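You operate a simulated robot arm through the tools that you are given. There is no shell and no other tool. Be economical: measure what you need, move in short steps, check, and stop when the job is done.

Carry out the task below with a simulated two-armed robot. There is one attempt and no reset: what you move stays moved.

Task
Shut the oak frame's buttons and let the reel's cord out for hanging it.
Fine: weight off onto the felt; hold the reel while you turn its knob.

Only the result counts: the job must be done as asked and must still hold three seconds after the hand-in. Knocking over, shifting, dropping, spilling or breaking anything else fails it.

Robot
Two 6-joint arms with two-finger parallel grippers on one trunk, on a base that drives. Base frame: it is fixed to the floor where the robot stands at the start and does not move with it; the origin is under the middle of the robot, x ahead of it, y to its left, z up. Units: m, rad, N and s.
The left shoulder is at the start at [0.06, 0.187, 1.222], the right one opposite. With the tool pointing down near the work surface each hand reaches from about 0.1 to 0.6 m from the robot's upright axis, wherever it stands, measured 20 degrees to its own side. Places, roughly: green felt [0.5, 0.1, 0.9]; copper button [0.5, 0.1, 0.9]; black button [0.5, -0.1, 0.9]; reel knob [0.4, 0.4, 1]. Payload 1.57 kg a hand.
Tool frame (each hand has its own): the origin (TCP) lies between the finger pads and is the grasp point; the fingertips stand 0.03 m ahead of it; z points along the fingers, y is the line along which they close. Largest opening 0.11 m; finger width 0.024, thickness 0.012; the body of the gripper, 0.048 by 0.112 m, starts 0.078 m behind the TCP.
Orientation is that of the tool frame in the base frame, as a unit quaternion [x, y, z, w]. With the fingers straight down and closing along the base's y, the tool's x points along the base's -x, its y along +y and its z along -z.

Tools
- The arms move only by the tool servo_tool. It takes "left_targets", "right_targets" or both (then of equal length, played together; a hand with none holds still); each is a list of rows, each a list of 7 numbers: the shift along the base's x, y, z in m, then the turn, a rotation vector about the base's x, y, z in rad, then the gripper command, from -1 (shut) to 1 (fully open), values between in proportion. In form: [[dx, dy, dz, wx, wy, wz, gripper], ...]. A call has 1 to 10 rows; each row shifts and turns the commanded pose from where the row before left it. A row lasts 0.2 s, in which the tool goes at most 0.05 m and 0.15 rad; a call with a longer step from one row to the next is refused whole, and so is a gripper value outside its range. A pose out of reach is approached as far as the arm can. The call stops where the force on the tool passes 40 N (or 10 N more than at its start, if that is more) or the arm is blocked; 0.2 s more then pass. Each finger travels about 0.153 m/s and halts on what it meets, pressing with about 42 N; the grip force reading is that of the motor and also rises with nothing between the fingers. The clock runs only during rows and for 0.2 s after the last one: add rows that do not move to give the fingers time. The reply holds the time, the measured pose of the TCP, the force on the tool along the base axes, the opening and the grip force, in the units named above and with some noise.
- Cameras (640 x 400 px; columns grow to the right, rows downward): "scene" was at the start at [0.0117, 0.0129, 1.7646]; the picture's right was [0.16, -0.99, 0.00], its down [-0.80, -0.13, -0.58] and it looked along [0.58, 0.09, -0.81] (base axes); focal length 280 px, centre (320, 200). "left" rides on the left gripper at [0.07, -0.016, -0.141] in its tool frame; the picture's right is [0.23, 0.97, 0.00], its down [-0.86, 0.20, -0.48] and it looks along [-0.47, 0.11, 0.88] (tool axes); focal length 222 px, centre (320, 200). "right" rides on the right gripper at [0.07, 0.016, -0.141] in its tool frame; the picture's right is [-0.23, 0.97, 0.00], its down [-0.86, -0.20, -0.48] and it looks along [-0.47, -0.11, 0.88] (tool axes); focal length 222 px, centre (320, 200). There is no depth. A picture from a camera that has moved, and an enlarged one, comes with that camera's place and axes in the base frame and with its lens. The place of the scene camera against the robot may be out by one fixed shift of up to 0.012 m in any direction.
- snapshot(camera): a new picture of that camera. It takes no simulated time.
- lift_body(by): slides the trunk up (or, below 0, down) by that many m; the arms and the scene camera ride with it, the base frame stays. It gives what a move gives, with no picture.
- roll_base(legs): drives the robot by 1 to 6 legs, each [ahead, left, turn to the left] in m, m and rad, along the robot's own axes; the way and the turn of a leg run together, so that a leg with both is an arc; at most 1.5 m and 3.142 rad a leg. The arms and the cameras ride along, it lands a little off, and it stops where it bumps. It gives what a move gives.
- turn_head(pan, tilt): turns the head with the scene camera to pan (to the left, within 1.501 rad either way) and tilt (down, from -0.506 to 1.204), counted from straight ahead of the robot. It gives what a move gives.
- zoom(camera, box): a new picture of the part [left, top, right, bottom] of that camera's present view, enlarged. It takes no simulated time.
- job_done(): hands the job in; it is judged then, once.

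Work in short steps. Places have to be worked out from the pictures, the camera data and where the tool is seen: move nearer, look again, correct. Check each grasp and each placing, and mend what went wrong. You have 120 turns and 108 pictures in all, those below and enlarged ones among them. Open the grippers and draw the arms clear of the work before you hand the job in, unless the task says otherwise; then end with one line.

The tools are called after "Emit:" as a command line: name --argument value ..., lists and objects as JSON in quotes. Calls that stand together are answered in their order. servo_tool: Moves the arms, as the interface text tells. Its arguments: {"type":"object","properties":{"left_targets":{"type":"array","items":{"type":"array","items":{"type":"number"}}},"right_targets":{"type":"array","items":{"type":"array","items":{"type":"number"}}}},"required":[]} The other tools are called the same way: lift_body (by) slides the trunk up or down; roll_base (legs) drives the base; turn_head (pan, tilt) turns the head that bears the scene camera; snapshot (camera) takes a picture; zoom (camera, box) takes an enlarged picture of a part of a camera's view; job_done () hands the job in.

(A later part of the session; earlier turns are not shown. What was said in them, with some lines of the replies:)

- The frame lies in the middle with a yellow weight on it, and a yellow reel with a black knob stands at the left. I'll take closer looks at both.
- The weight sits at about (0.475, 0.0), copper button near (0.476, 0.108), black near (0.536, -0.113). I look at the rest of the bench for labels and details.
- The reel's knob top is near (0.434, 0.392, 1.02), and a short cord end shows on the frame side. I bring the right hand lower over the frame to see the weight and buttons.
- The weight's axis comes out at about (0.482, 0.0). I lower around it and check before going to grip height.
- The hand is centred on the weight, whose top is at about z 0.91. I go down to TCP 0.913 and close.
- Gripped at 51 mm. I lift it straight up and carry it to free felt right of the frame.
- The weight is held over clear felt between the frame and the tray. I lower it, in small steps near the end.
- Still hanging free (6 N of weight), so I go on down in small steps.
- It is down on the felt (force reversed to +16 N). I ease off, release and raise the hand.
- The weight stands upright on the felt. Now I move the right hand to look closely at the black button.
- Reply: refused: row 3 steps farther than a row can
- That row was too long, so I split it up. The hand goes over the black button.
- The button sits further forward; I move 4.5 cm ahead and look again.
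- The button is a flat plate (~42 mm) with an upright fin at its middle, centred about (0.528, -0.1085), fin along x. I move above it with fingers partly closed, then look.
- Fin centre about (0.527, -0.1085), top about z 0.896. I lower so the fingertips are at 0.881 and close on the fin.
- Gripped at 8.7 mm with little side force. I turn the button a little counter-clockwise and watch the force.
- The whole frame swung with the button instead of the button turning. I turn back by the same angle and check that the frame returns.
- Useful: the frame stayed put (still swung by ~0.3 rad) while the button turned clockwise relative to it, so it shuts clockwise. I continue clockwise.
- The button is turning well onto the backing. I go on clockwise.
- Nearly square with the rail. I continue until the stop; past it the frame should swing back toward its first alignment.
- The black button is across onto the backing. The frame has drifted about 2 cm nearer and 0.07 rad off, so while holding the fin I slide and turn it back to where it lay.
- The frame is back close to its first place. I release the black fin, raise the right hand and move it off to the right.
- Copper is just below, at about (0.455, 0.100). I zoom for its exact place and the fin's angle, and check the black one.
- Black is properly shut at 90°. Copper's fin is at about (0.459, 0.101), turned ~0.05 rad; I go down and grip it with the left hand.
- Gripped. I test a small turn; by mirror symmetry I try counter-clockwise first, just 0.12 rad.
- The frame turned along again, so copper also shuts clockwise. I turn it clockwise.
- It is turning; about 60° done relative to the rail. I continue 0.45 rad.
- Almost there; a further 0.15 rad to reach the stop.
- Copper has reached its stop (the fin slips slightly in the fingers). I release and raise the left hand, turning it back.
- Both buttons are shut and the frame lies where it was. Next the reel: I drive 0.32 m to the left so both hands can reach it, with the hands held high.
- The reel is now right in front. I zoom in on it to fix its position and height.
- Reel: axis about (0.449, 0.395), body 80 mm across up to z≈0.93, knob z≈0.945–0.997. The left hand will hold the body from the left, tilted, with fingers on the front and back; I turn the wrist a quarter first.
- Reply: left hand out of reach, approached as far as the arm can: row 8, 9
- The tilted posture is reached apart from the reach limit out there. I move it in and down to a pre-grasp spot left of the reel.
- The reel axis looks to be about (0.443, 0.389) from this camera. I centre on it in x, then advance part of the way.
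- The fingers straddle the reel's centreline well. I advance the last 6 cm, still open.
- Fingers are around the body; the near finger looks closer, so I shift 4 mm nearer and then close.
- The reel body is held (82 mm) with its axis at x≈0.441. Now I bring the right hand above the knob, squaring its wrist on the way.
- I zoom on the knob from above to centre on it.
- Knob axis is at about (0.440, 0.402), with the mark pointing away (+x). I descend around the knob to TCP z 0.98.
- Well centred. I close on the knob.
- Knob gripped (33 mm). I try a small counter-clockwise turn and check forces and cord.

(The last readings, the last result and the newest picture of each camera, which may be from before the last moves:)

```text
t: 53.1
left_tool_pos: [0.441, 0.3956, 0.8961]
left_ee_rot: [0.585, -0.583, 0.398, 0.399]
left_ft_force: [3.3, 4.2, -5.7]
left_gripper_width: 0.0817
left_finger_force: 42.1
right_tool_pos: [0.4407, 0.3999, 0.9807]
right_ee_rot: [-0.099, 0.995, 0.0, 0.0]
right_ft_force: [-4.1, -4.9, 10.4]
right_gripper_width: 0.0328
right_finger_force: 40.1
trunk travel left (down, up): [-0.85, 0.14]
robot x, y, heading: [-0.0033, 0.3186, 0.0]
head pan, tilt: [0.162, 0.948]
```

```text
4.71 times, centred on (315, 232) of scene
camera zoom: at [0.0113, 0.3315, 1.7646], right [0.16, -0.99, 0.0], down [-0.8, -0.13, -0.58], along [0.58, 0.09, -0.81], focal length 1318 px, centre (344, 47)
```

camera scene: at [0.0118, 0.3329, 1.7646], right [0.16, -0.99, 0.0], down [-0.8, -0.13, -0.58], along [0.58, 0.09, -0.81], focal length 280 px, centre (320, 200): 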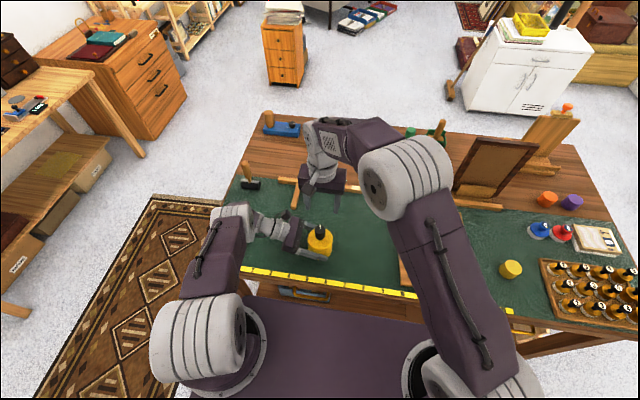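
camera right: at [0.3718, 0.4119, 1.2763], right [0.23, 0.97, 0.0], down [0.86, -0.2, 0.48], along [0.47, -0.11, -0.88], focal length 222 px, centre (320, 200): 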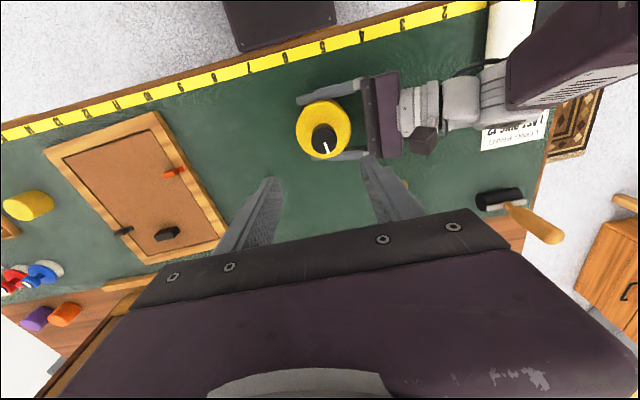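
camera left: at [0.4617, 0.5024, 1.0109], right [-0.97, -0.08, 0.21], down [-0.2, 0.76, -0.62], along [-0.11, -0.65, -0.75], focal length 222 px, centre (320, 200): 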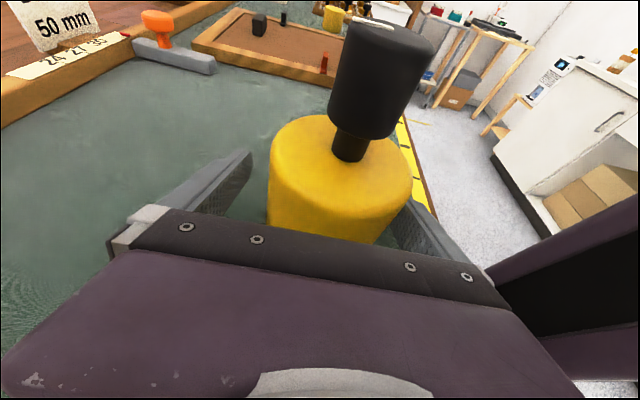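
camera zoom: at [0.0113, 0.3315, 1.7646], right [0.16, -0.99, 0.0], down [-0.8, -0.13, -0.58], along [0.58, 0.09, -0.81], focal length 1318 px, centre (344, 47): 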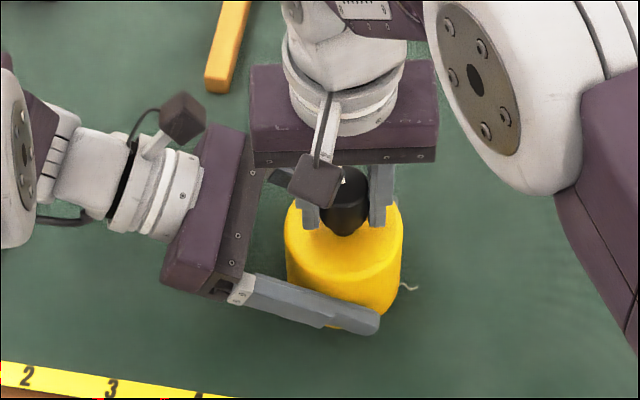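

Some force built up (10 N); the cord may look a bit longer. I zoom on cord and knob.

Emit:
zoom --camera "scene" --box '[310, 225, 370, 270]'

Emit:
zoom --camera "right" --box '[250, 90, 410, 215]'

```text
8.89 times, centred on (340, 248) of scene
camera zoom: at [0.0113, 0.3315, 1.7646], right [0.16, -0.99, 0.0], down [-0.8, -0.13, -0.58], along [0.58, 0.09, -0.81], focal length 2490 px, centre (142, -222)
```

zoom: 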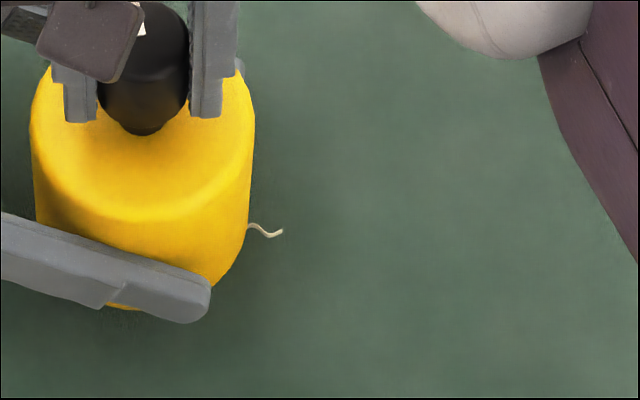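

```text
3.20 times, centred on (330, 152) of right
camera zoom: at [0.3685, 0.4024, 1.1222], right [0.03, 1.0, 0.0], down [0.88, -0.03, 0.48], along [0.48, -0.01, -0.88], focal length 711 px, centre (288, 352)
```

zoom: 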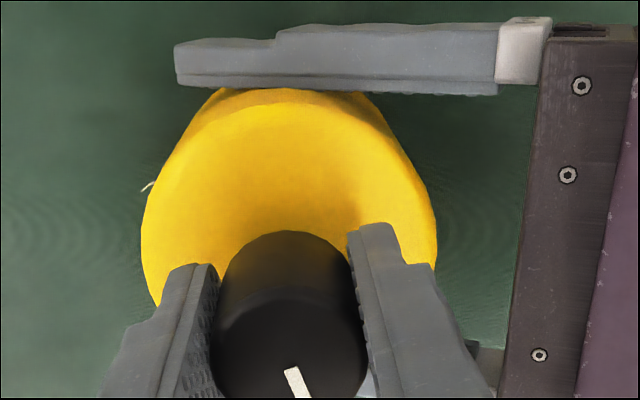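

The mark turned with the hand and the cord grew from ~10 to ~13 mm, so counter-clockwise lets it out. I keep turning.

Emit:
servo_tool --right_targets '[[0, 0, 0, 0, 0, 0.12, -1], [0, 0, 0, 0, 0, 0.12, -1], [0, 0, 0, 0, 0, 0.12, -1], [0, 0, 0, 0, 0, 0.12, -1], [0, 0, 0, 0, 0, 0, -1]]'

Emit:
zoom --camera "scene" --box '[310, 225, 370, 270]'

```text
t: 54.3
left_tool_pos: [0.4421, 0.3969, 0.8961]
left_ee_rot: [0.585, -0.583, 0.398, 0.398]
left_ft_force: [2.2, 11.1, -4.8]
left_gripper_width: 0.0816
left_finger_force: 41.5
right_tool_pos: [0.4412, 0.3999, 0.9816]
right_ee_rot: [-0.334, 0.943, 0.0, 0.0]
right_ft_force: [-0.8, -12.8, 15.4]
right_gripper_width: 0.0326
right_finger_force: 40.9
trunk travel left (down, up): [-0.85, 0.14]
robot x, y, heading: [-0.0028, 0.3172, 0.004]
head pan, tilt: [0.162, 0.948]
```

```text
8.89 times, centred on (340, 248) of scene
camera zoom: at [0.0113, 0.3313, 1.7647], right [0.16, -0.99, 0.0], down [-0.8, -0.13, -0.58], along [0.58, 0.09, -0.81], focal length 2490 px, centre (142, -222)
```

zoom: 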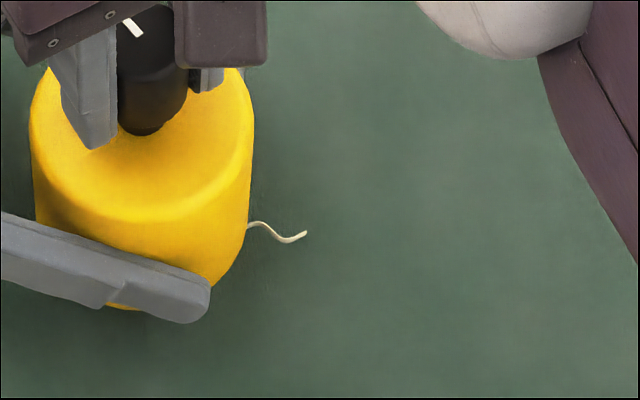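

Cord is ~22 mm after 0.68 rad. The knob pushes the hand up and toward -y, so I relieve that slightly while continuing.

Emit:
servo_tool --right_targets '[[0, -0.001, 0.001, 0, 0, 0, -1], [0, 0, 0.001, 0, 0, 0.12, -1], [0, 0, 0, 0, 0, 0.12, -1], [0, 0, 0, 0, 0, 0.12, -1], [0, 0, 0, 0, 0, 0, -1]]'

```text
t: 55.5
left_tool_pos: [0.4411, 0.3967, 0.8957]
left_ee_rot: [0.584, -0.583, 0.398, 0.401]
left_ft_force: [-12.5, 1.8, 24.2]
left_gripper_width: 0.0816
left_finger_force: 41.7
right_tool_pos: [0.4413, 0.3997, 0.9813]
right_ee_rot: [-0.497, 0.868, 0.0, 0.0]
right_ft_force: [11.7, -0.9, -23.3]
right_gripper_width: 0.0326
right_finger_force: 40.9
trunk travel left (down, up): [-0.85, 0.14]
robot x, y, heading: [-0.0, 0.3183, 0.0]
head pan, tilt: [0.162, 0.948]
```

Very stiff contact: 2 mm was too much. I ease back 1.2 mm and go on turning.

Emit:
servo_tool --right_targets '[[0.0004, 0, -0.0012, 0, 0, 0, -1], [0, 0, 0, 0, 0, 0.12, -1], [0, 0, 0, 0, 0, 0.12, -1], [0, 0, 0, 0, 0, 0, -1]]'

Emit:
zoom --camera "scene" --box '[310, 225, 370, 270]'

```text
t: 56.5
left_tool_pos: [0.4413, 0.3973, 0.8958]
left_ee_rot: [0.585, -0.583, 0.399, 0.4]
left_ft_force: [-9.3, 2.9, 15.8]
left_gripper_width: 0.0818
left_finger_force: 41.7
right_tool_pos: [0.4406, 0.399, 0.9807]
right_ee_rot: [-0.598, 0.802, 0.0, 0.0]
right_ft_force: [9.9, -3.1, -15.7]
right_gripper_width: 0.0326
right_finger_force: 40.6
trunk travel left (down, up): [-0.85, 0.14]
robot x, y, heading: [-0.0013, 0.3199, 0.002]
head pan, tilt: [0.162, 0.948]
```

```text
8.89 times, centred on (340, 248) of scene
camera zoom: at [0.0123, 0.332, 1.7646], right [0.16, -0.99, 0.0], down [-0.8, -0.13, -0.58], along [0.58, 0.09, -0.81], focal length 2490 px, centre (142, -222)
```

zoom: 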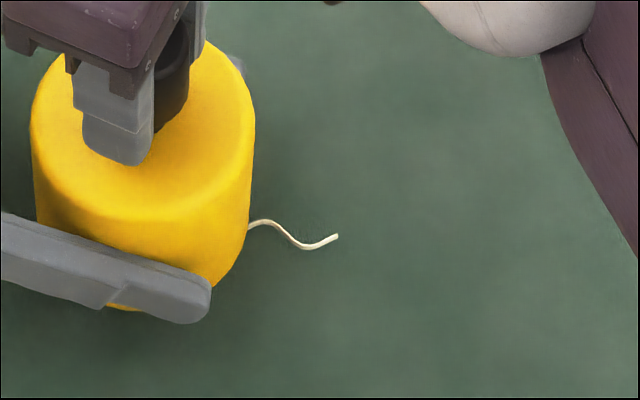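

Cord is ~33 mm at 1.28 rad, growing steadily. I keep turning.

Emit:
servo_tool --right_targets '[[0.0003, 0, -0.0006, 0, 0, 0.1, -1], [0, 0, 0, 0, 0, 0.12, -1], [0, 0, 0, 0, 0, 0.12, -1], [0, 0, 0, 0, 0, 0.12, -1], [0, 0, 0, 0, 0, 0, -1]]'

```text
t: 57.7
left_tool_pos: [0.4413, 0.3958, 0.8954]
left_ee_rot: [0.585, -0.584, 0.398, 0.398]
left_ft_force: [-8.3, 7.7, 9.0]
left_gripper_width: 0.082
left_finger_force: 42.3
right_tool_pos: [0.4407, 0.3996, 0.9812]
right_ee_rot: [0.765, -0.644, -0.001, 0.0]
right_ft_force: [10.0, -8.3, 0.0]
right_gripper_width: 0.0326
right_finger_force: 40.7
trunk travel left (down, up): [-0.85, 0.14]
robot x, y, heading: [0.003, 0.3193, 0.0]
head pan, tilt: [0.162, 0.948]
```

Turning freely, now at 1.74 rad. I continue with a small sideways relief.

Emit:
servo_tool --right_targets '[[0.0004, -0.0003, 0, 0, 0, 0.1, -1], [0, 0, 0, 0, 0, 0.12, -1], [0, 0, 0, 0, 0, 0.12, -1], [0, 0, 0, 0, 0, 0.12, -1], [0, 0, 0, 0, 0, 0, -1]]'

Emit:
zoom --camera "scene" --box '[280, 205, 380, 280]'

```text
t: 58.9
left_tool_pos: [0.4412, 0.3962, 0.8952]
left_ee_rot: [0.585, -0.583, 0.399, 0.398]
left_ft_force: [-4.1, 4.3, 1.7]
left_gripper_width: 0.0818
left_finger_force: 42.2
right_tool_pos: [0.442, 0.4002, 0.9803]
right_ee_rot: [0.892, -0.452, 0.001, -0.001]
right_ft_force: [8.5, -3.8, 8.4]
right_gripper_width: 0.0326
right_finger_force: 40.6
trunk travel left (down, up): [-0.85, 0.14]
robot x, y, heading: [-0.0036, 0.3166, 0.001]
head pan, tilt: [0.162, 0.948]
```

```text
5.33 times, centred on (330, 242) of scene
camera zoom: at [0.0115, 0.3316, 1.7647], right [0.16, -0.99, 0.0], down [-0.8, -0.13, -0.58], along [0.58, 0.09, -0.81], focal length 1494 px, centre (267, -27)
```

zoom: 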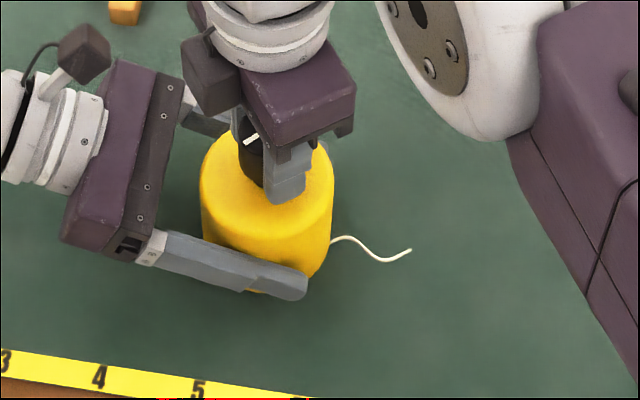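

Cord about 50 mm at 2.2 rad, with no stop yet. I keep on turning.

Emit:
servo_tool --right_targets '[[0.0003, 0, 0.0003, 0, 0, 0.12, -1], [0, 0, 0, 0, 0, 0.12, -1], [0, 0, 0, 0, 0, 0.12, -1], [0, 0, 0, 0, 0, 0.12, -1], [0, 0, 0, 0, 0, 0, -1]]'

```text
t: 60.1
left_tool_pos: [0.4417, 0.3964, 0.8955]
left_ee_rot: [0.585, -0.583, 0.398, 0.4]
left_ft_force: [-1.5, -4.8, 1.8]
left_gripper_width: 0.0817
left_finger_force: 42.1
right_tool_pos: [0.4417, 0.4, 0.9816]
right_ee_rot: [0.974, -0.228, 0.0, -0.001]
right_ft_force: [4.6, 5.8, 1.7]
right_gripper_width: 0.0326
right_finger_force: 40.7
trunk travel left (down, up): [-0.85, 0.14]
robot x, y, heading: [-0.0011, 0.3176, 0.002]
head pan, tilt: [0.162, 0.948]
```

Emit:
servo_tool --right_targets '[[0, 0.0003, 0, 0, 0, 0.12, -1], [0, 0, 0, 0, 0, 0.12, -1], [0, 0, 0, 0, 0, 0.12, -1], [0, 0, 0, 0, 0, 0.12, -1], [0, 0, 0, 0, 0, 0, -1]]'

Emit:
zoom --camera "scene" --box '[280, 205, 380, 280]'

```text
t: 61.3
left_tool_pos: [0.4406, 0.396, 0.8946]
left_ee_rot: [0.584, -0.584, 0.398, 0.4]
left_ft_force: [0.6, -6.5, -0.9]
left_gripper_width: 0.0819
left_finger_force: 41.9
right_tool_pos: [0.4422, 0.4016, 0.9814]
right_ee_rot: [1.0, 0.011, 0.001, 0.0]
right_ft_force: [2.3, 6.5, 9.1]
right_gripper_width: 0.0327
right_finger_force: 41.4
trunk travel left (down, up): [-0.85, 0.14]
robot x, y, heading: [0.0011, 0.3199, -0.001]
head pan, tilt: [0.162, 0.948]
```

```text
5.33 times, centred on (330, 242) of scene
camera zoom: at [0.0116, 0.3318, 1.7646], right [0.16, -0.99, 0.0], down [-0.8, -0.13, -0.58], along [0.58, 0.09, -0.81], focal length 1494 px, centre (267, -27)
```

zoom: 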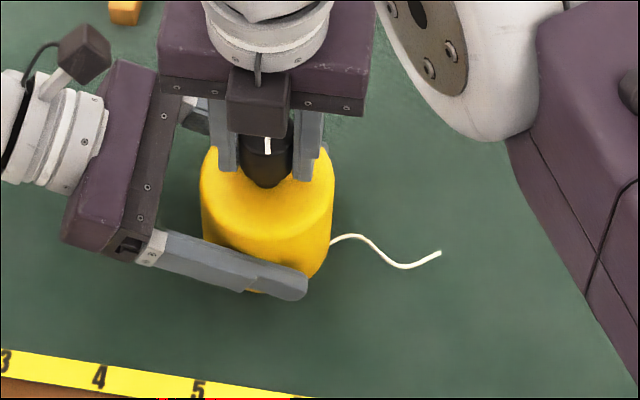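

Half a turn done, cord ~66 mm. The wrist still moves, so I continue, relieving the small side push.

Emit:
servo_tool --right_targets '[[0.0001, 0.0003, 0.0003, 0, 0, 0.12, -1], [0, 0, 0, 0, 0, 0.12, -1], [0, 0, 0, 0, 0, 0.12, -1], [0, 0, 0, 0, 0, 0.12, -1], [0, 0, 0, 0, 0, 0, -1]]'

```text
t: 62.5
left_tool_pos: [0.4408, 0.3953, 0.8963]
left_ee_rot: [0.585, -0.584, 0.398, 0.398]
left_ft_force: [-4.0, -7.1, 0.6]
left_gripper_width: 0.0817
left_finger_force: 41.7
right_tool_pos: [0.4421, 0.401, 0.9819]
right_ee_rot: [0.969, 0.246, 0.002, 0.003]
right_ft_force: [5.5, 5.7, 5.0]
right_gripper_width: 0.0328
right_finger_force: 40.9
trunk travel left (down, up): [-0.85, 0.14]
robot x, y, heading: [-0.0031, 0.3177, -0.005]
head pan, tilt: [0.162, 0.948]
```

Emit:
servo_tool --right_targets '[[0.0002, 0.0003, 0.0001, 0, 0, 0.12, -1], [0, 0, 0, 0, 0, 0.12, -1], [0, 0, 0, 0, 0, 0.12, -1], [0, 0, 0, 0, 0, 0.12, -1], [0, 0, 0, 0, 0, 0, -1]]'

Emit:
zoom --camera "scene" --box '[280, 205, 380, 280]'

```text
t: 62.9
left_tool_pos: [0.4395, 0.3982, 0.8967]
left_ee_rot: [-0.583, 0.586, -0.397, -0.4]
left_ft_force: [0.4, -2.4, 0.4]
left_gripper_width: 0.0818
left_finger_force: 42.2
right_tool_pos: [0.438, 0.4031, 0.9825]
right_ee_rot: [0.964, 0.266, 0.007, 0.012]
right_ft_force: [0.3, -3.1, 5.9]
right_gripper_width: 0.0326
right_finger_force: 40.6
right hand out of reach, approached as far as the arm can: row 1
trunk travel left (down, up): [-0.85, 0.14]
robot x, y, heading: [-0.0004, 0.3186, -0.002]
head pan, tilt: [0.162, 0.948]
stopped in row 1 (right hand): the force on the tool passed its limit (the readings are from after the stop); the commanded pose is now the measured one
```

```text
5.33 times, centred on (330, 242) of scene
camera zoom: at [0.011, 0.3314, 1.7646], right [0.16, -0.99, 0.0], down [-0.8, -0.13, -0.58], along [0.58, 0.09, -0.81], focal length 1494 px, centre (267, -27)
```

zoom: 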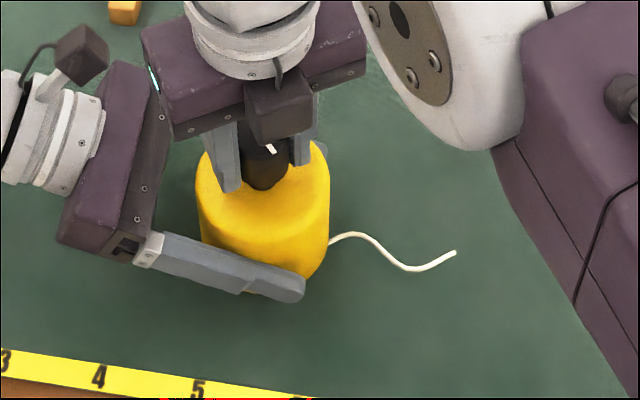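

The right wrist reached its limit at 3.7 rad (cord ~75 mm). I release the knob, rise a little, and wind the wrist back to regrasp.

Emit:
servo_tool --right_targets '[[0, 0, 0, 0, 0, 0, 0.2], [0, 0, 0, 0, 0, 0, 0.2], [0, 0, 0.03, 0, 0, 0, 0.2], [0, 0, 0.03, 0, 0, 0, 0.2], [0, 0, 0, 0, 0, -0.15, 0.2], [0, 0, 0, 0, 0, -0.15, 0.2], [0, 0, 0, 0, 0, -0.15, 0.2], [0, 0, 0, 0, 0, -0.15, 0.2], [0, 0, 0, 0, 0, -0.15, 0.2], [0, 0, 0, 0, 0, -0.15, 0.2]]'

Emit:
servo_tool --right_targets '[[0, 0, 0, 0, 0, -0.15, 0.2], [0, 0, 0, 0, 0, -0.15, 0.2], [0, 0, 0, 0, 0, -0.15, 0.2], [0, 0, 0, 0, 0, -0.15, 0.2], [0, 0, 0, 0, 0, -0.15, 0.2], [0, 0, 0, 0, 0, -0.15, 0.2], [0, 0, 0, 0, 0, -0.15, 0.2], [0, 0, 0, 0, 0, -0.15, 0.2], [0, 0, 0, 0, 0, -0.15, 0.2], [0, 0, 0, 0, 0, -0.15, 0.2]]'

Emit:
servo_tool --right_targets '[[0, 0, 0, 0, 0, -0.15, 0.2], [0, 0, 0, 0, 0, -0.15, 0.2], [0, 0, 0, 0, 0, -0.15, 0.2], [0, 0, 0, 0, 0, -0.15, 0.2], [0, 0, 0, 0, 0, -0.15, 0.2], [0, 0, 0, 0, 0, -0.15, 0.2], [0, 0, 0, 0, 0, -0.15, 0.2], [0, 0, 0, 0, 0, -0.15, 0.2], [0, 0, 0, 0, 0, -0.1, 0.2], [0, 0, 0, 0, 0, 0, 0.2]]'

Emit:
zoom --camera "right" --box '[250, 90, 410, 215]'

```text
t: 65.1
left_tool_pos: [0.4387, 0.3977, 0.8958]
left_ee_rot: [-0.582, 0.585, -0.398, -0.401]
left_ft_force: [0.3, -1.8, 2.2]
left_gripper_width: 0.0817
left_finger_force: 42.1
right_tool_pos: [0.4382, 0.4023, 1.0416]
right_ee_rot: [0.984, -0.18, 0.001, 0.014]
right_ft_force: [-0.9, -0.2, -0.5]
right_gripper_width: 0.066
right_finger_force: 0.1
trunk travel left (down, up): [-0.85, 0.14]
robot x, y, heading: [0.0004, 0.3226, -0.005]
head pan, tilt: [0.162, 0.948]
```

```text
t: 67.3
left_tool_pos: [0.438, 0.3975, 0.8959]
left_ee_rot: [-0.583, 0.585, -0.398, -0.4]
left_ft_force: [0.5, -0.2, 1.9]
left_gripper_width: 0.0815
left_finger_force: 41.9
right_tool_pos: [0.4386, 0.4037, 1.0417]
right_ee_rot: [-0.597, 0.802, 0.008, -0.011]
right_ft_force: [-0.1, -0.1, 0.3]
right_gripper_width: 0.0659
right_finger_force: 0.1
trunk travel left (down, up): [-0.85, 0.14]
robot x, y, heading: [0.0003, 0.3184, -0.001]
head pan, tilt: [0.162, 0.948]
```

```text
t: 69.5
left_tool_pos: [0.4395, 0.3973, 0.8953]
left_ee_rot: [-0.583, 0.585, -0.397, -0.4]
left_ft_force: [0.0, -1.8, 0.8]
left_gripper_width: 0.0818
left_finger_force: 42.2
right_tool_pos: [0.4396, 0.4049, 1.0425]
right_ee_rot: [0.009, 1.0, 0.013, -0.003]
right_ft_force: [-0.8, 0.0, -0.8]
right_gripper_width: 0.0661
right_finger_force: 0.1
trunk travel left (down, up): [-0.85, 0.14]
robot x, y, heading: [0.0008, 0.3174, -0.003]
head pan, tilt: [0.162, 0.948]
```

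```text
3.20 times, centred on (330, 152) of right
camera zoom: at [0.3698, 0.4179, 1.184], right [0.25, 0.97, 0.02], down [0.85, -0.23, 0.47], along [0.46, -0.09, -0.88], focal length 711 px, centre (288, 352)
```

zoom: 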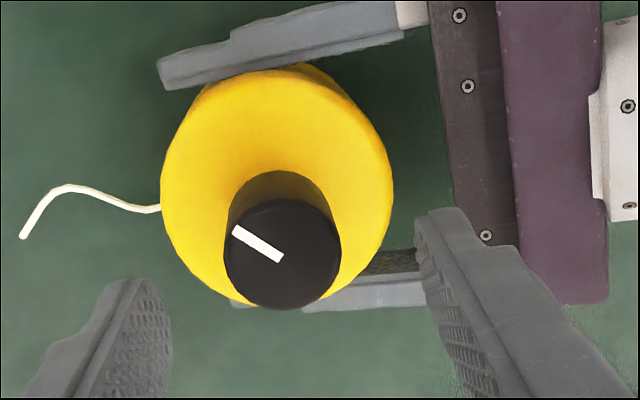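

Cord clearly out by ~75 mm. I straighten the small tilt and take the wrist to about -1.35 rad to have a long stroke for the next turn.

Emit:
servo_tool --right_targets '[[-0.001, -0.001, 0, -0.026, -0.006, 0, 0.2], [0, 0, 0, 0, 0, -0.15, 0.2], [0, 0, 0, 0, 0, -0.15, 0.2], [0, 0, 0, 0, 0, -0.15, 0.2], [0, 0, 0, 0, 0, -0.15, 0.2], [0, 0, 0, 0, 0, -0.15, 0.2], [0, 0, 0, 0, 0, -0.15, 0.2], [0, 0, 0, 0, 0, -0.15, 0.2], [0, 0, 0, 0, 0, -0.15, 0.2], [0, 0, 0, 0, 0, -0.15, 0.2]]'

Emit:
zoom --camera "scene" --box '[260, 180, 380, 280]'

```text
t: 71.7
left_tool_pos: [0.4392, 0.3975, 0.8951]
left_ee_rot: [-0.583, 0.585, -0.397, -0.401]
left_ft_force: [0.1, -0.3, 0.4]
left_gripper_width: 0.0815
left_finger_force: 42.3
right_tool_pos: [0.4373, 0.403, 1.0416]
right_ee_rot: [0.632, 0.775, 0.0, -0.001]
right_ft_force: [0.5, -1.1, 0.1]
right_gripper_width: 0.066
right_finger_force: 0.1
trunk travel left (down, up): [-0.85, 0.14]
robot x, y, heading: [0.0001, 0.3216, -0.004]
head pan, tilt: [0.162, 0.948]
```

```text
4.00 times, centred on (320, 230) of scene
camera zoom: at [0.0121, 0.3318, 1.7646], right [0.16, -0.99, 0.0], down [-0.8, -0.13, -0.58], along [0.58, 0.09, -0.81], focal length 1120 px, centre (320, 80)
```

zoom: 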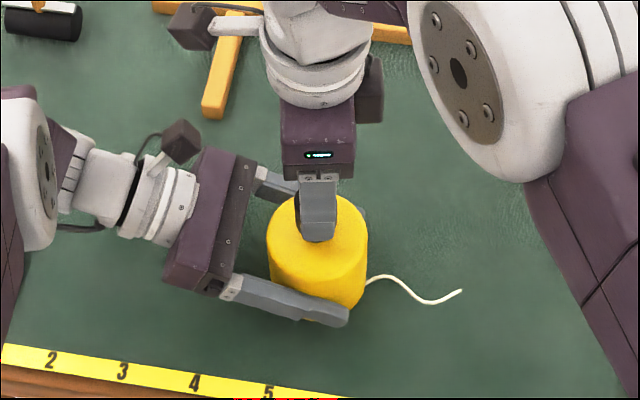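

Clear on all sides. I descend 6 cm and grip the knob again.

Emit:
servo_tool --right_targets '[[0.001, 0, -0.03, 0, 0, 0, 0.2], [0, 0, -0.03, 0, 0, 0, 0.2], [0, 0, 0, 0, 0, 0, -0.1], [0, 0, 0, 0, 0, 0, -1], [0, 0, 0, 0, 0, 0, -1], [0, 0, 0, 0, 0, 0, -1]]'

```text
t: 73.1
left_tool_pos: [0.4396, 0.3988, 0.8949]
left_ee_rot: [-0.582, 0.586, -0.397, -0.402]
left_ft_force: [-9.8, -0.6, 4.2]
left_gripper_width: 0.0818
left_finger_force: 42.2
right_tool_pos: [0.4391, 0.4028, 0.983]
right_ee_rot: [0.631, 0.776, 0.0, 0.0]
right_ft_force: [8.7, -0.4, -3.9]
right_gripper_width: 0.0327
right_finger_force: 41.4
trunk travel left (down, up): [-0.85, 0.14]
robot x, y, heading: [-0.0013, 0.3158, -0.003]
head pan, tilt: [0.162, 0.948]
```

Gripped again. I relieve the x side push and turn counter-clockwise.

Emit:
servo_tool --right_targets '[[0.0005, 0, 0, 0, 0, 0.1, -1], [0, 0, 0, 0, 0, 0.13, -1], [0, 0, 0, 0, 0, 0.13, -1], [0, 0, 0, 0, 0, 0.13, -1], [0, 0, 0, 0, 0, 0.13, -1], [0, 0, 0, 0, 0, 0, -1]]'

Emit:
servo_tool --right_targets '[[0, 0, 0, 0, 0, 0.12, -1], [0, 0, 0, 0, 0, 0.12, -1], [0, 0, 0, 0, 0, 0.12, -1], [0, 0, 0, 0, 0, 0.12, -1], [0, 0, 0, 0, 0, 0, -1]]'

Emit:
zoom --camera "scene" --box '[280, 205, 380, 280]'

```text
t: 74.5
left_tool_pos: [0.4389, 0.3967, 0.8955]
left_ee_rot: [-0.583, 0.585, -0.397, -0.4]
left_ft_force: [-5.6, -1.1, -2.0]
left_gripper_width: 0.0819
left_finger_force: 41.6
right_tool_pos: [0.439, 0.4022, 0.9832]
right_ee_rot: [0.363, 0.932, 0.001, 0.0]
right_ft_force: [5.6, -0.5, 8.9]
right_gripper_width: 0.0331
right_finger_force: 41.4
trunk travel left (down, up): [-0.85, 0.14]
robot x, y, heading: [-0.0008, 0.3193, 0.002]
head pan, tilt: [0.162, 0.948]
```

```text
t: 75.7
left_tool_pos: [0.4407, 0.398, 0.897]
left_ee_rot: [-0.584, 0.584, -0.398, -0.4]
left_ft_force: [-1.3, -2.3, -4.0]
left_gripper_width: 0.0815
left_finger_force: 42.3
right_tool_pos: [0.4402, 0.4026, 0.9808]
right_ee_rot: [0.131, 0.991, 0.0, 0.0]
right_ft_force: [0.3, 2.9, 4.7]
right_gripper_width: 0.0324
right_finger_force: 40.7
trunk travel left (down, up): [-0.85, 0.14]
robot x, y, heading: [0.0016, 0.3189, -0.0]
head pan, tilt: [0.162, 0.948]
```

```text
5.33 times, centred on (330, 242) of scene
camera zoom: at [0.0122, 0.3319, 1.7646], right [0.16, -0.99, 0.0], down [-0.8, -0.13, -0.58], along [0.58, 0.09, -0.81], focal length 1494 px, centre (267, -27)
```

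zoom: 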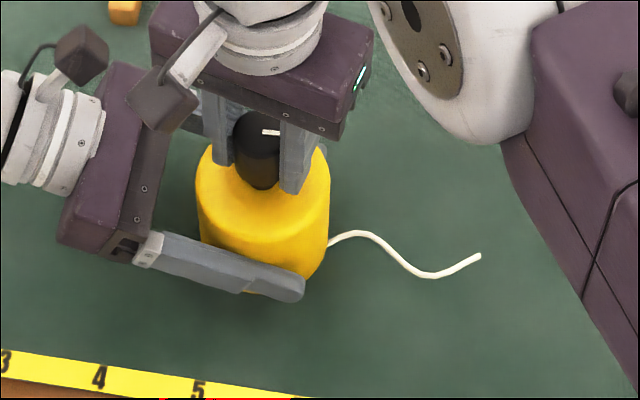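

Mark at ~4.75 rad, cord ~92 mm, still running out. I continue.

Emit:
servo_tool --right_targets '[[0, 0, 0, 0, 0, 0.12, -1], [0, 0, 0, 0, 0, 0.12, -1], [0, 0, 0, 0, 0, 0.12, -1], [0, 0, 0, 0, 0, 0.12, -1], [0, 0, 0, 0, 0, 0, -1]]'

Emit:
servo_tool --right_targets '[[0, 0, 0, 0, 0, 0.12, -1], [0, 0, 0, 0, 0, 0.12, -1], [0, 0, 0, 0, 0, 0.12, -1], [0, 0, 0, 0, 0, 0.12, -1], [0, 0, 0, 0, 0, 0, -1]]'

Emit:
zoom --camera "scene" --box '[280, 205, 380, 280]'

```text
t: 76.9
left_tool_pos: [0.4407, 0.3975, 0.8949]
left_ee_rot: [-0.583, 0.584, -0.398, -0.4]
left_ft_force: [-0.3, 1.9, 0.1]
left_gripper_width: 0.0817
left_finger_force: 42.0
right_tool_pos: [0.4378, 0.4033, 0.9815]
right_ee_rot: [-0.108, 0.994, 0.0, -0.002]
right_ft_force: [0.1, -1.2, -0.2]
right_gripper_width: 0.0326
right_finger_force: 40.4
trunk travel left (down, up): [-0.85, 0.14]
robot x, y, heading: [0.0007, 0.3156, -0.002]
head pan, tilt: [0.162, 0.948]
```

```text
t: 78.1
left_tool_pos: [0.4394, 0.3979, 0.8958]
left_ee_rot: [-0.582, 0.586, -0.396, -0.401]
left_ft_force: [-2.5, 6.9, -0.3]
left_gripper_width: 0.0814
left_finger_force: 42.3
right_tool_pos: [0.4398, 0.4023, 0.9813]
right_ee_rot: [-0.342, 0.94, 0.0, -0.001]
right_ft_force: [1.9, -6.5, 0.1]
right_gripper_width: 0.0329
right_finger_force: 40.4
trunk travel left (down, up): [-0.85, 0.14]
robot x, y, heading: [0.0014, 0.3161, -0.003]
head pan, tilt: [0.162, 0.948]
```

```text
5.33 times, centred on (330, 242) of scene
camera zoom: at [0.0124, 0.332, 1.7646], right [0.16, -0.99, 0.0], down [-0.8, -0.13, -0.58], along [0.58, 0.09, -0.81], focal length 1494 px, centre (267, -27)
```

zoom: 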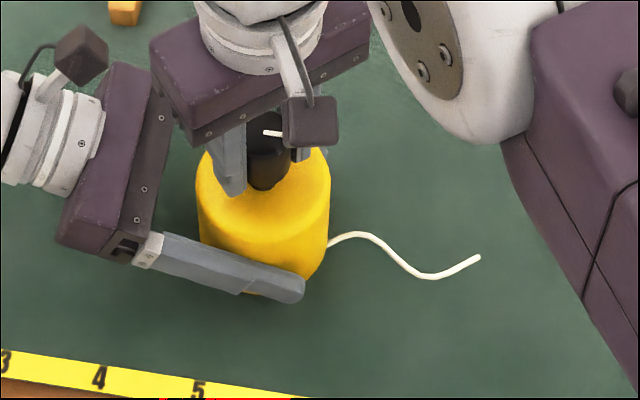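

The knob no longer turns with the fingers (mark stays at 270°, cord unchanged): the stop is reached and the cord is fully out. I release the knob and raise the right hand, unwinding it.

Emit:
servo_tool --right_targets '[[0, 0, 0, 0, 0, 0, -0.2], [0, 0, 0, 0, 0, 0, 0.2], [0, 0, 0, 0, 0, 0, 0.2], [0, 0, 0.03, 0, 0, 0, 0.2], [0, 0, 0.045, 0, 0, 0, 0.2], [0, 0, 0.045, 0, 0, -0.1, 0.2], [0, -0.03, 0.03, 0, 0, -0.15, 0.2], [0, -0.04, 0.02, 0, 0, -0.15, 0.2], [0, -0.045, 0, 0, 0, -0.15, 0.2], [0, -0.045, 0, 0, 0, -0.15, 0.2]]'

Emit:
zoom --camera "scene" --box '[260, 190, 380, 280]'

```text
t: 80.3
left_tool_pos: [0.4398, 0.3971, 0.8962]
left_ee_rot: [-0.583, 0.586, -0.395, -0.4]
left_ft_force: [0.3, 0.0, 0.5]
left_gripper_width: 0.0819
left_finger_force: 41.7
right_tool_pos: [0.4376, 0.2412, 1.1521]
right_ee_rot: [0.003, 1.0, 0.001, 0.0]
right_ft_force: [0.3, 0.5, 0.5]
right_gripper_width: 0.066
right_finger_force: 0.1
trunk travel left (down, up): [-0.85, 0.14]
robot x, y, heading: [0.0027, 0.3191, 0.001]
head pan, tilt: [0.162, 0.948]
```

```text
4.44 times, centred on (320, 235) of scene
camera zoom: at [0.0124, 0.3296, 1.7646], right [0.16, -0.99, 0.0], down [-0.8, -0.13, -0.58], along [0.58, 0.09, -0.81], focal length 1245 px, centre (320, 44)
```

zoom: 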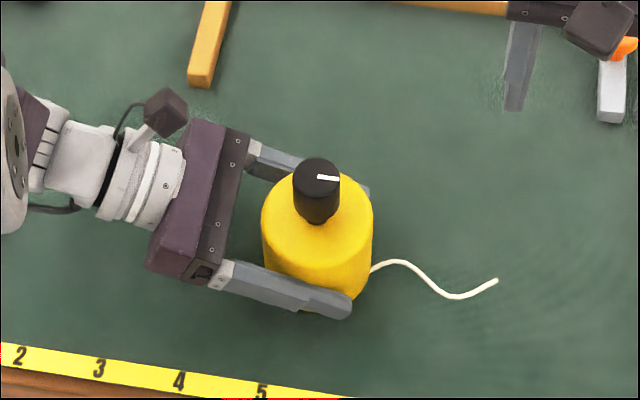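

Now the left hand lets go of the reel and backs out along its own axis.

Emit:
servo_tool --left_targets '[[0, 0, 0, 0, 0, 0, 0.7], [0, 0, 0, 0, 0, 0, 1], [0, 0, 0, 0, 0, 0, 1], [0, 0.02, 0.007, 0, 0, 0, 1], [0, 0.03, 0.011, 0, 0, 0, 1], [0, 0.03, 0.011, 0, 0, 0, 1], [0, 0.04, 0.02, 0, 0, 0, 1], [0, 0.02, 0.04, 0, 0, 0, 1], [0, 0, 0.045, 0, 0, 0, 1], [0, 0, 0.045, 0, 0, 0, 1]]'

Emit:
snapshot --camera "scene"

Emit:
zoom --camera "scene" --box '[270, 190, 390, 280]'

```text
t: 82.5
left_tool_pos: [0.4383, 0.5374, 1.0755]
left_ee_rot: [-0.582, 0.586, -0.397, -0.4]
left_ft_force: [0.1, -0.5, -0.4]
left_gripper_width: 0.1099
left_finger_force: 0.0
right_tool_pos: [0.4374, 0.2416, 1.153]
right_ee_rot: [0.003, 1.0, 0.001, 0.0]
right_ft_force: [0.2, -0.1, 0.4]
right_gripper_width: 0.066
right_finger_force: 0.0
trunk travel left (down, up): [-0.85, 0.14]
robot x, y, heading: [-0.0017, 0.3208, -0.006]
head pan, tilt: [0.162, 0.948]
```

```text
22 pictures are left
camera scene: at [0.0108, 0.3312, 1.7646], right [0.16, -0.99, 0.0], down [-0.8, -0.13, -0.58], along [0.58, 0.09, -0.81], focal length 280 px, centre (320, 200)
```

scene: 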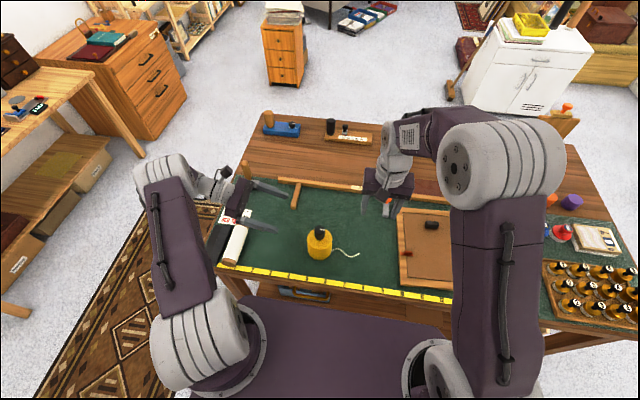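

```text
4.44 times, centred on (330, 235) of scene
camera zoom: at [0.0108, 0.3312, 1.7646], right [0.16, -0.99, 0.0], down [-0.8, -0.13, -0.58], along [0.58, 0.09, -0.81], focal length 1245 px, centre (276, 44)
```

zoom: 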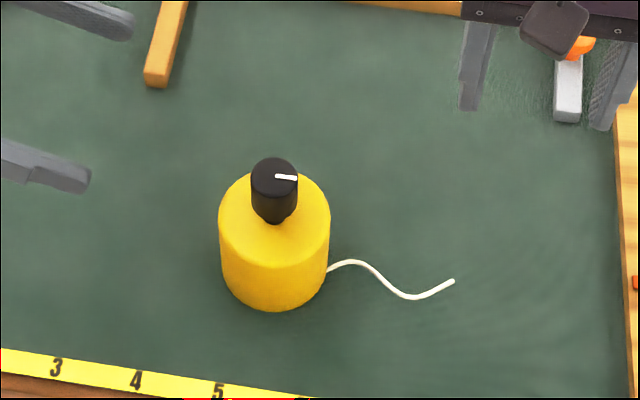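

The reel stands upright with its cord out and is released. A last check of the frame's buttons and the weight with the right camera.

Emit:
snapshot --camera "right"

Emit:
zoom --camera "right" --box '[60, 60, 280, 230]'

```text
20 pictures are left
camera right: at [0.3682, 0.2588, 1.2936], right [0.23, 0.97, 0.0], down [0.85, -0.2, 0.48], along [0.46, -0.11, -0.88], focal length 222 px, centre (320, 200)
```

right: 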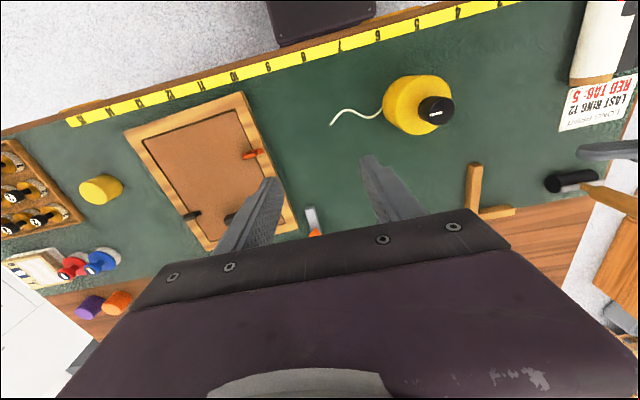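

```text
2.35 times, centred on (170, 145) of right
camera zoom: at [0.3682, 0.2588, 1.2936], right [0.23, 0.97, 0.0], down [0.85, -0.2, 0.48], along [0.46, -0.11, -0.88], focal length 523 px, centre (673, 329)
```

zoom: 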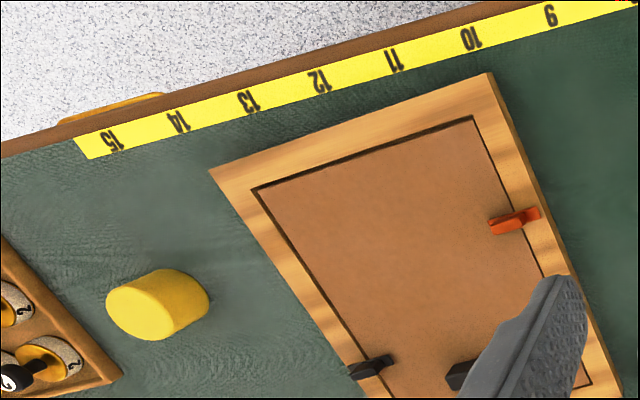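

Both buttons lie across onto the backing, the weight stands on the felt, and the cord is out. The right hand is well above everything; I open it, lift both hands a little more, and hand in.

Emit:
servo_tool --left_targets '[[0, 0.01, 0.04, 0, 0, 0, 1], [0, 0.01, 0.04, 0, 0, 0, 1], [0, 0, 0, 0, 0, 0, 1]]' --right_targets '[[-0.02, 0, 0.03, 0, 0, 0, 1], [-0.02, 0, 0.03, 0, 0, 0, 1], [0, 0, 0, 0, 0, 0, 1]]'

Emit:
job_done

```text
t: 83.3
left_tool_pos: [0.4398, 0.5588, 1.1543]
left_ee_rot: [-0.583, 0.585, -0.397, -0.401]
left_ft_force: [-0.6, -0.2, -0.1]
left_gripper_width: 0.11
left_finger_force: 0.0
right_tool_pos: [0.4012, 0.2431, 1.2127]
right_ee_rot: [0.002, 1.0, 0.0, -0.002]
right_ft_force: [0.2, -0.3, -1.0]
right_gripper_width: 0.11
right_finger_force: 0.1
trunk travel left (down, up): [-0.85, 0.14]
robot x, y, heading: [0.0012, 0.3179, -0.002]
head pan, tilt: [0.162, 0.948]
```

```text
The job is handed in.
```

The weight is on the felt, both of the oak frame's buttons are shut, and the reel's cord is out as far as its knob would turn, with the job handed in; the frame swung while I turned the buttons, so I slid it back to roughly where it lay.
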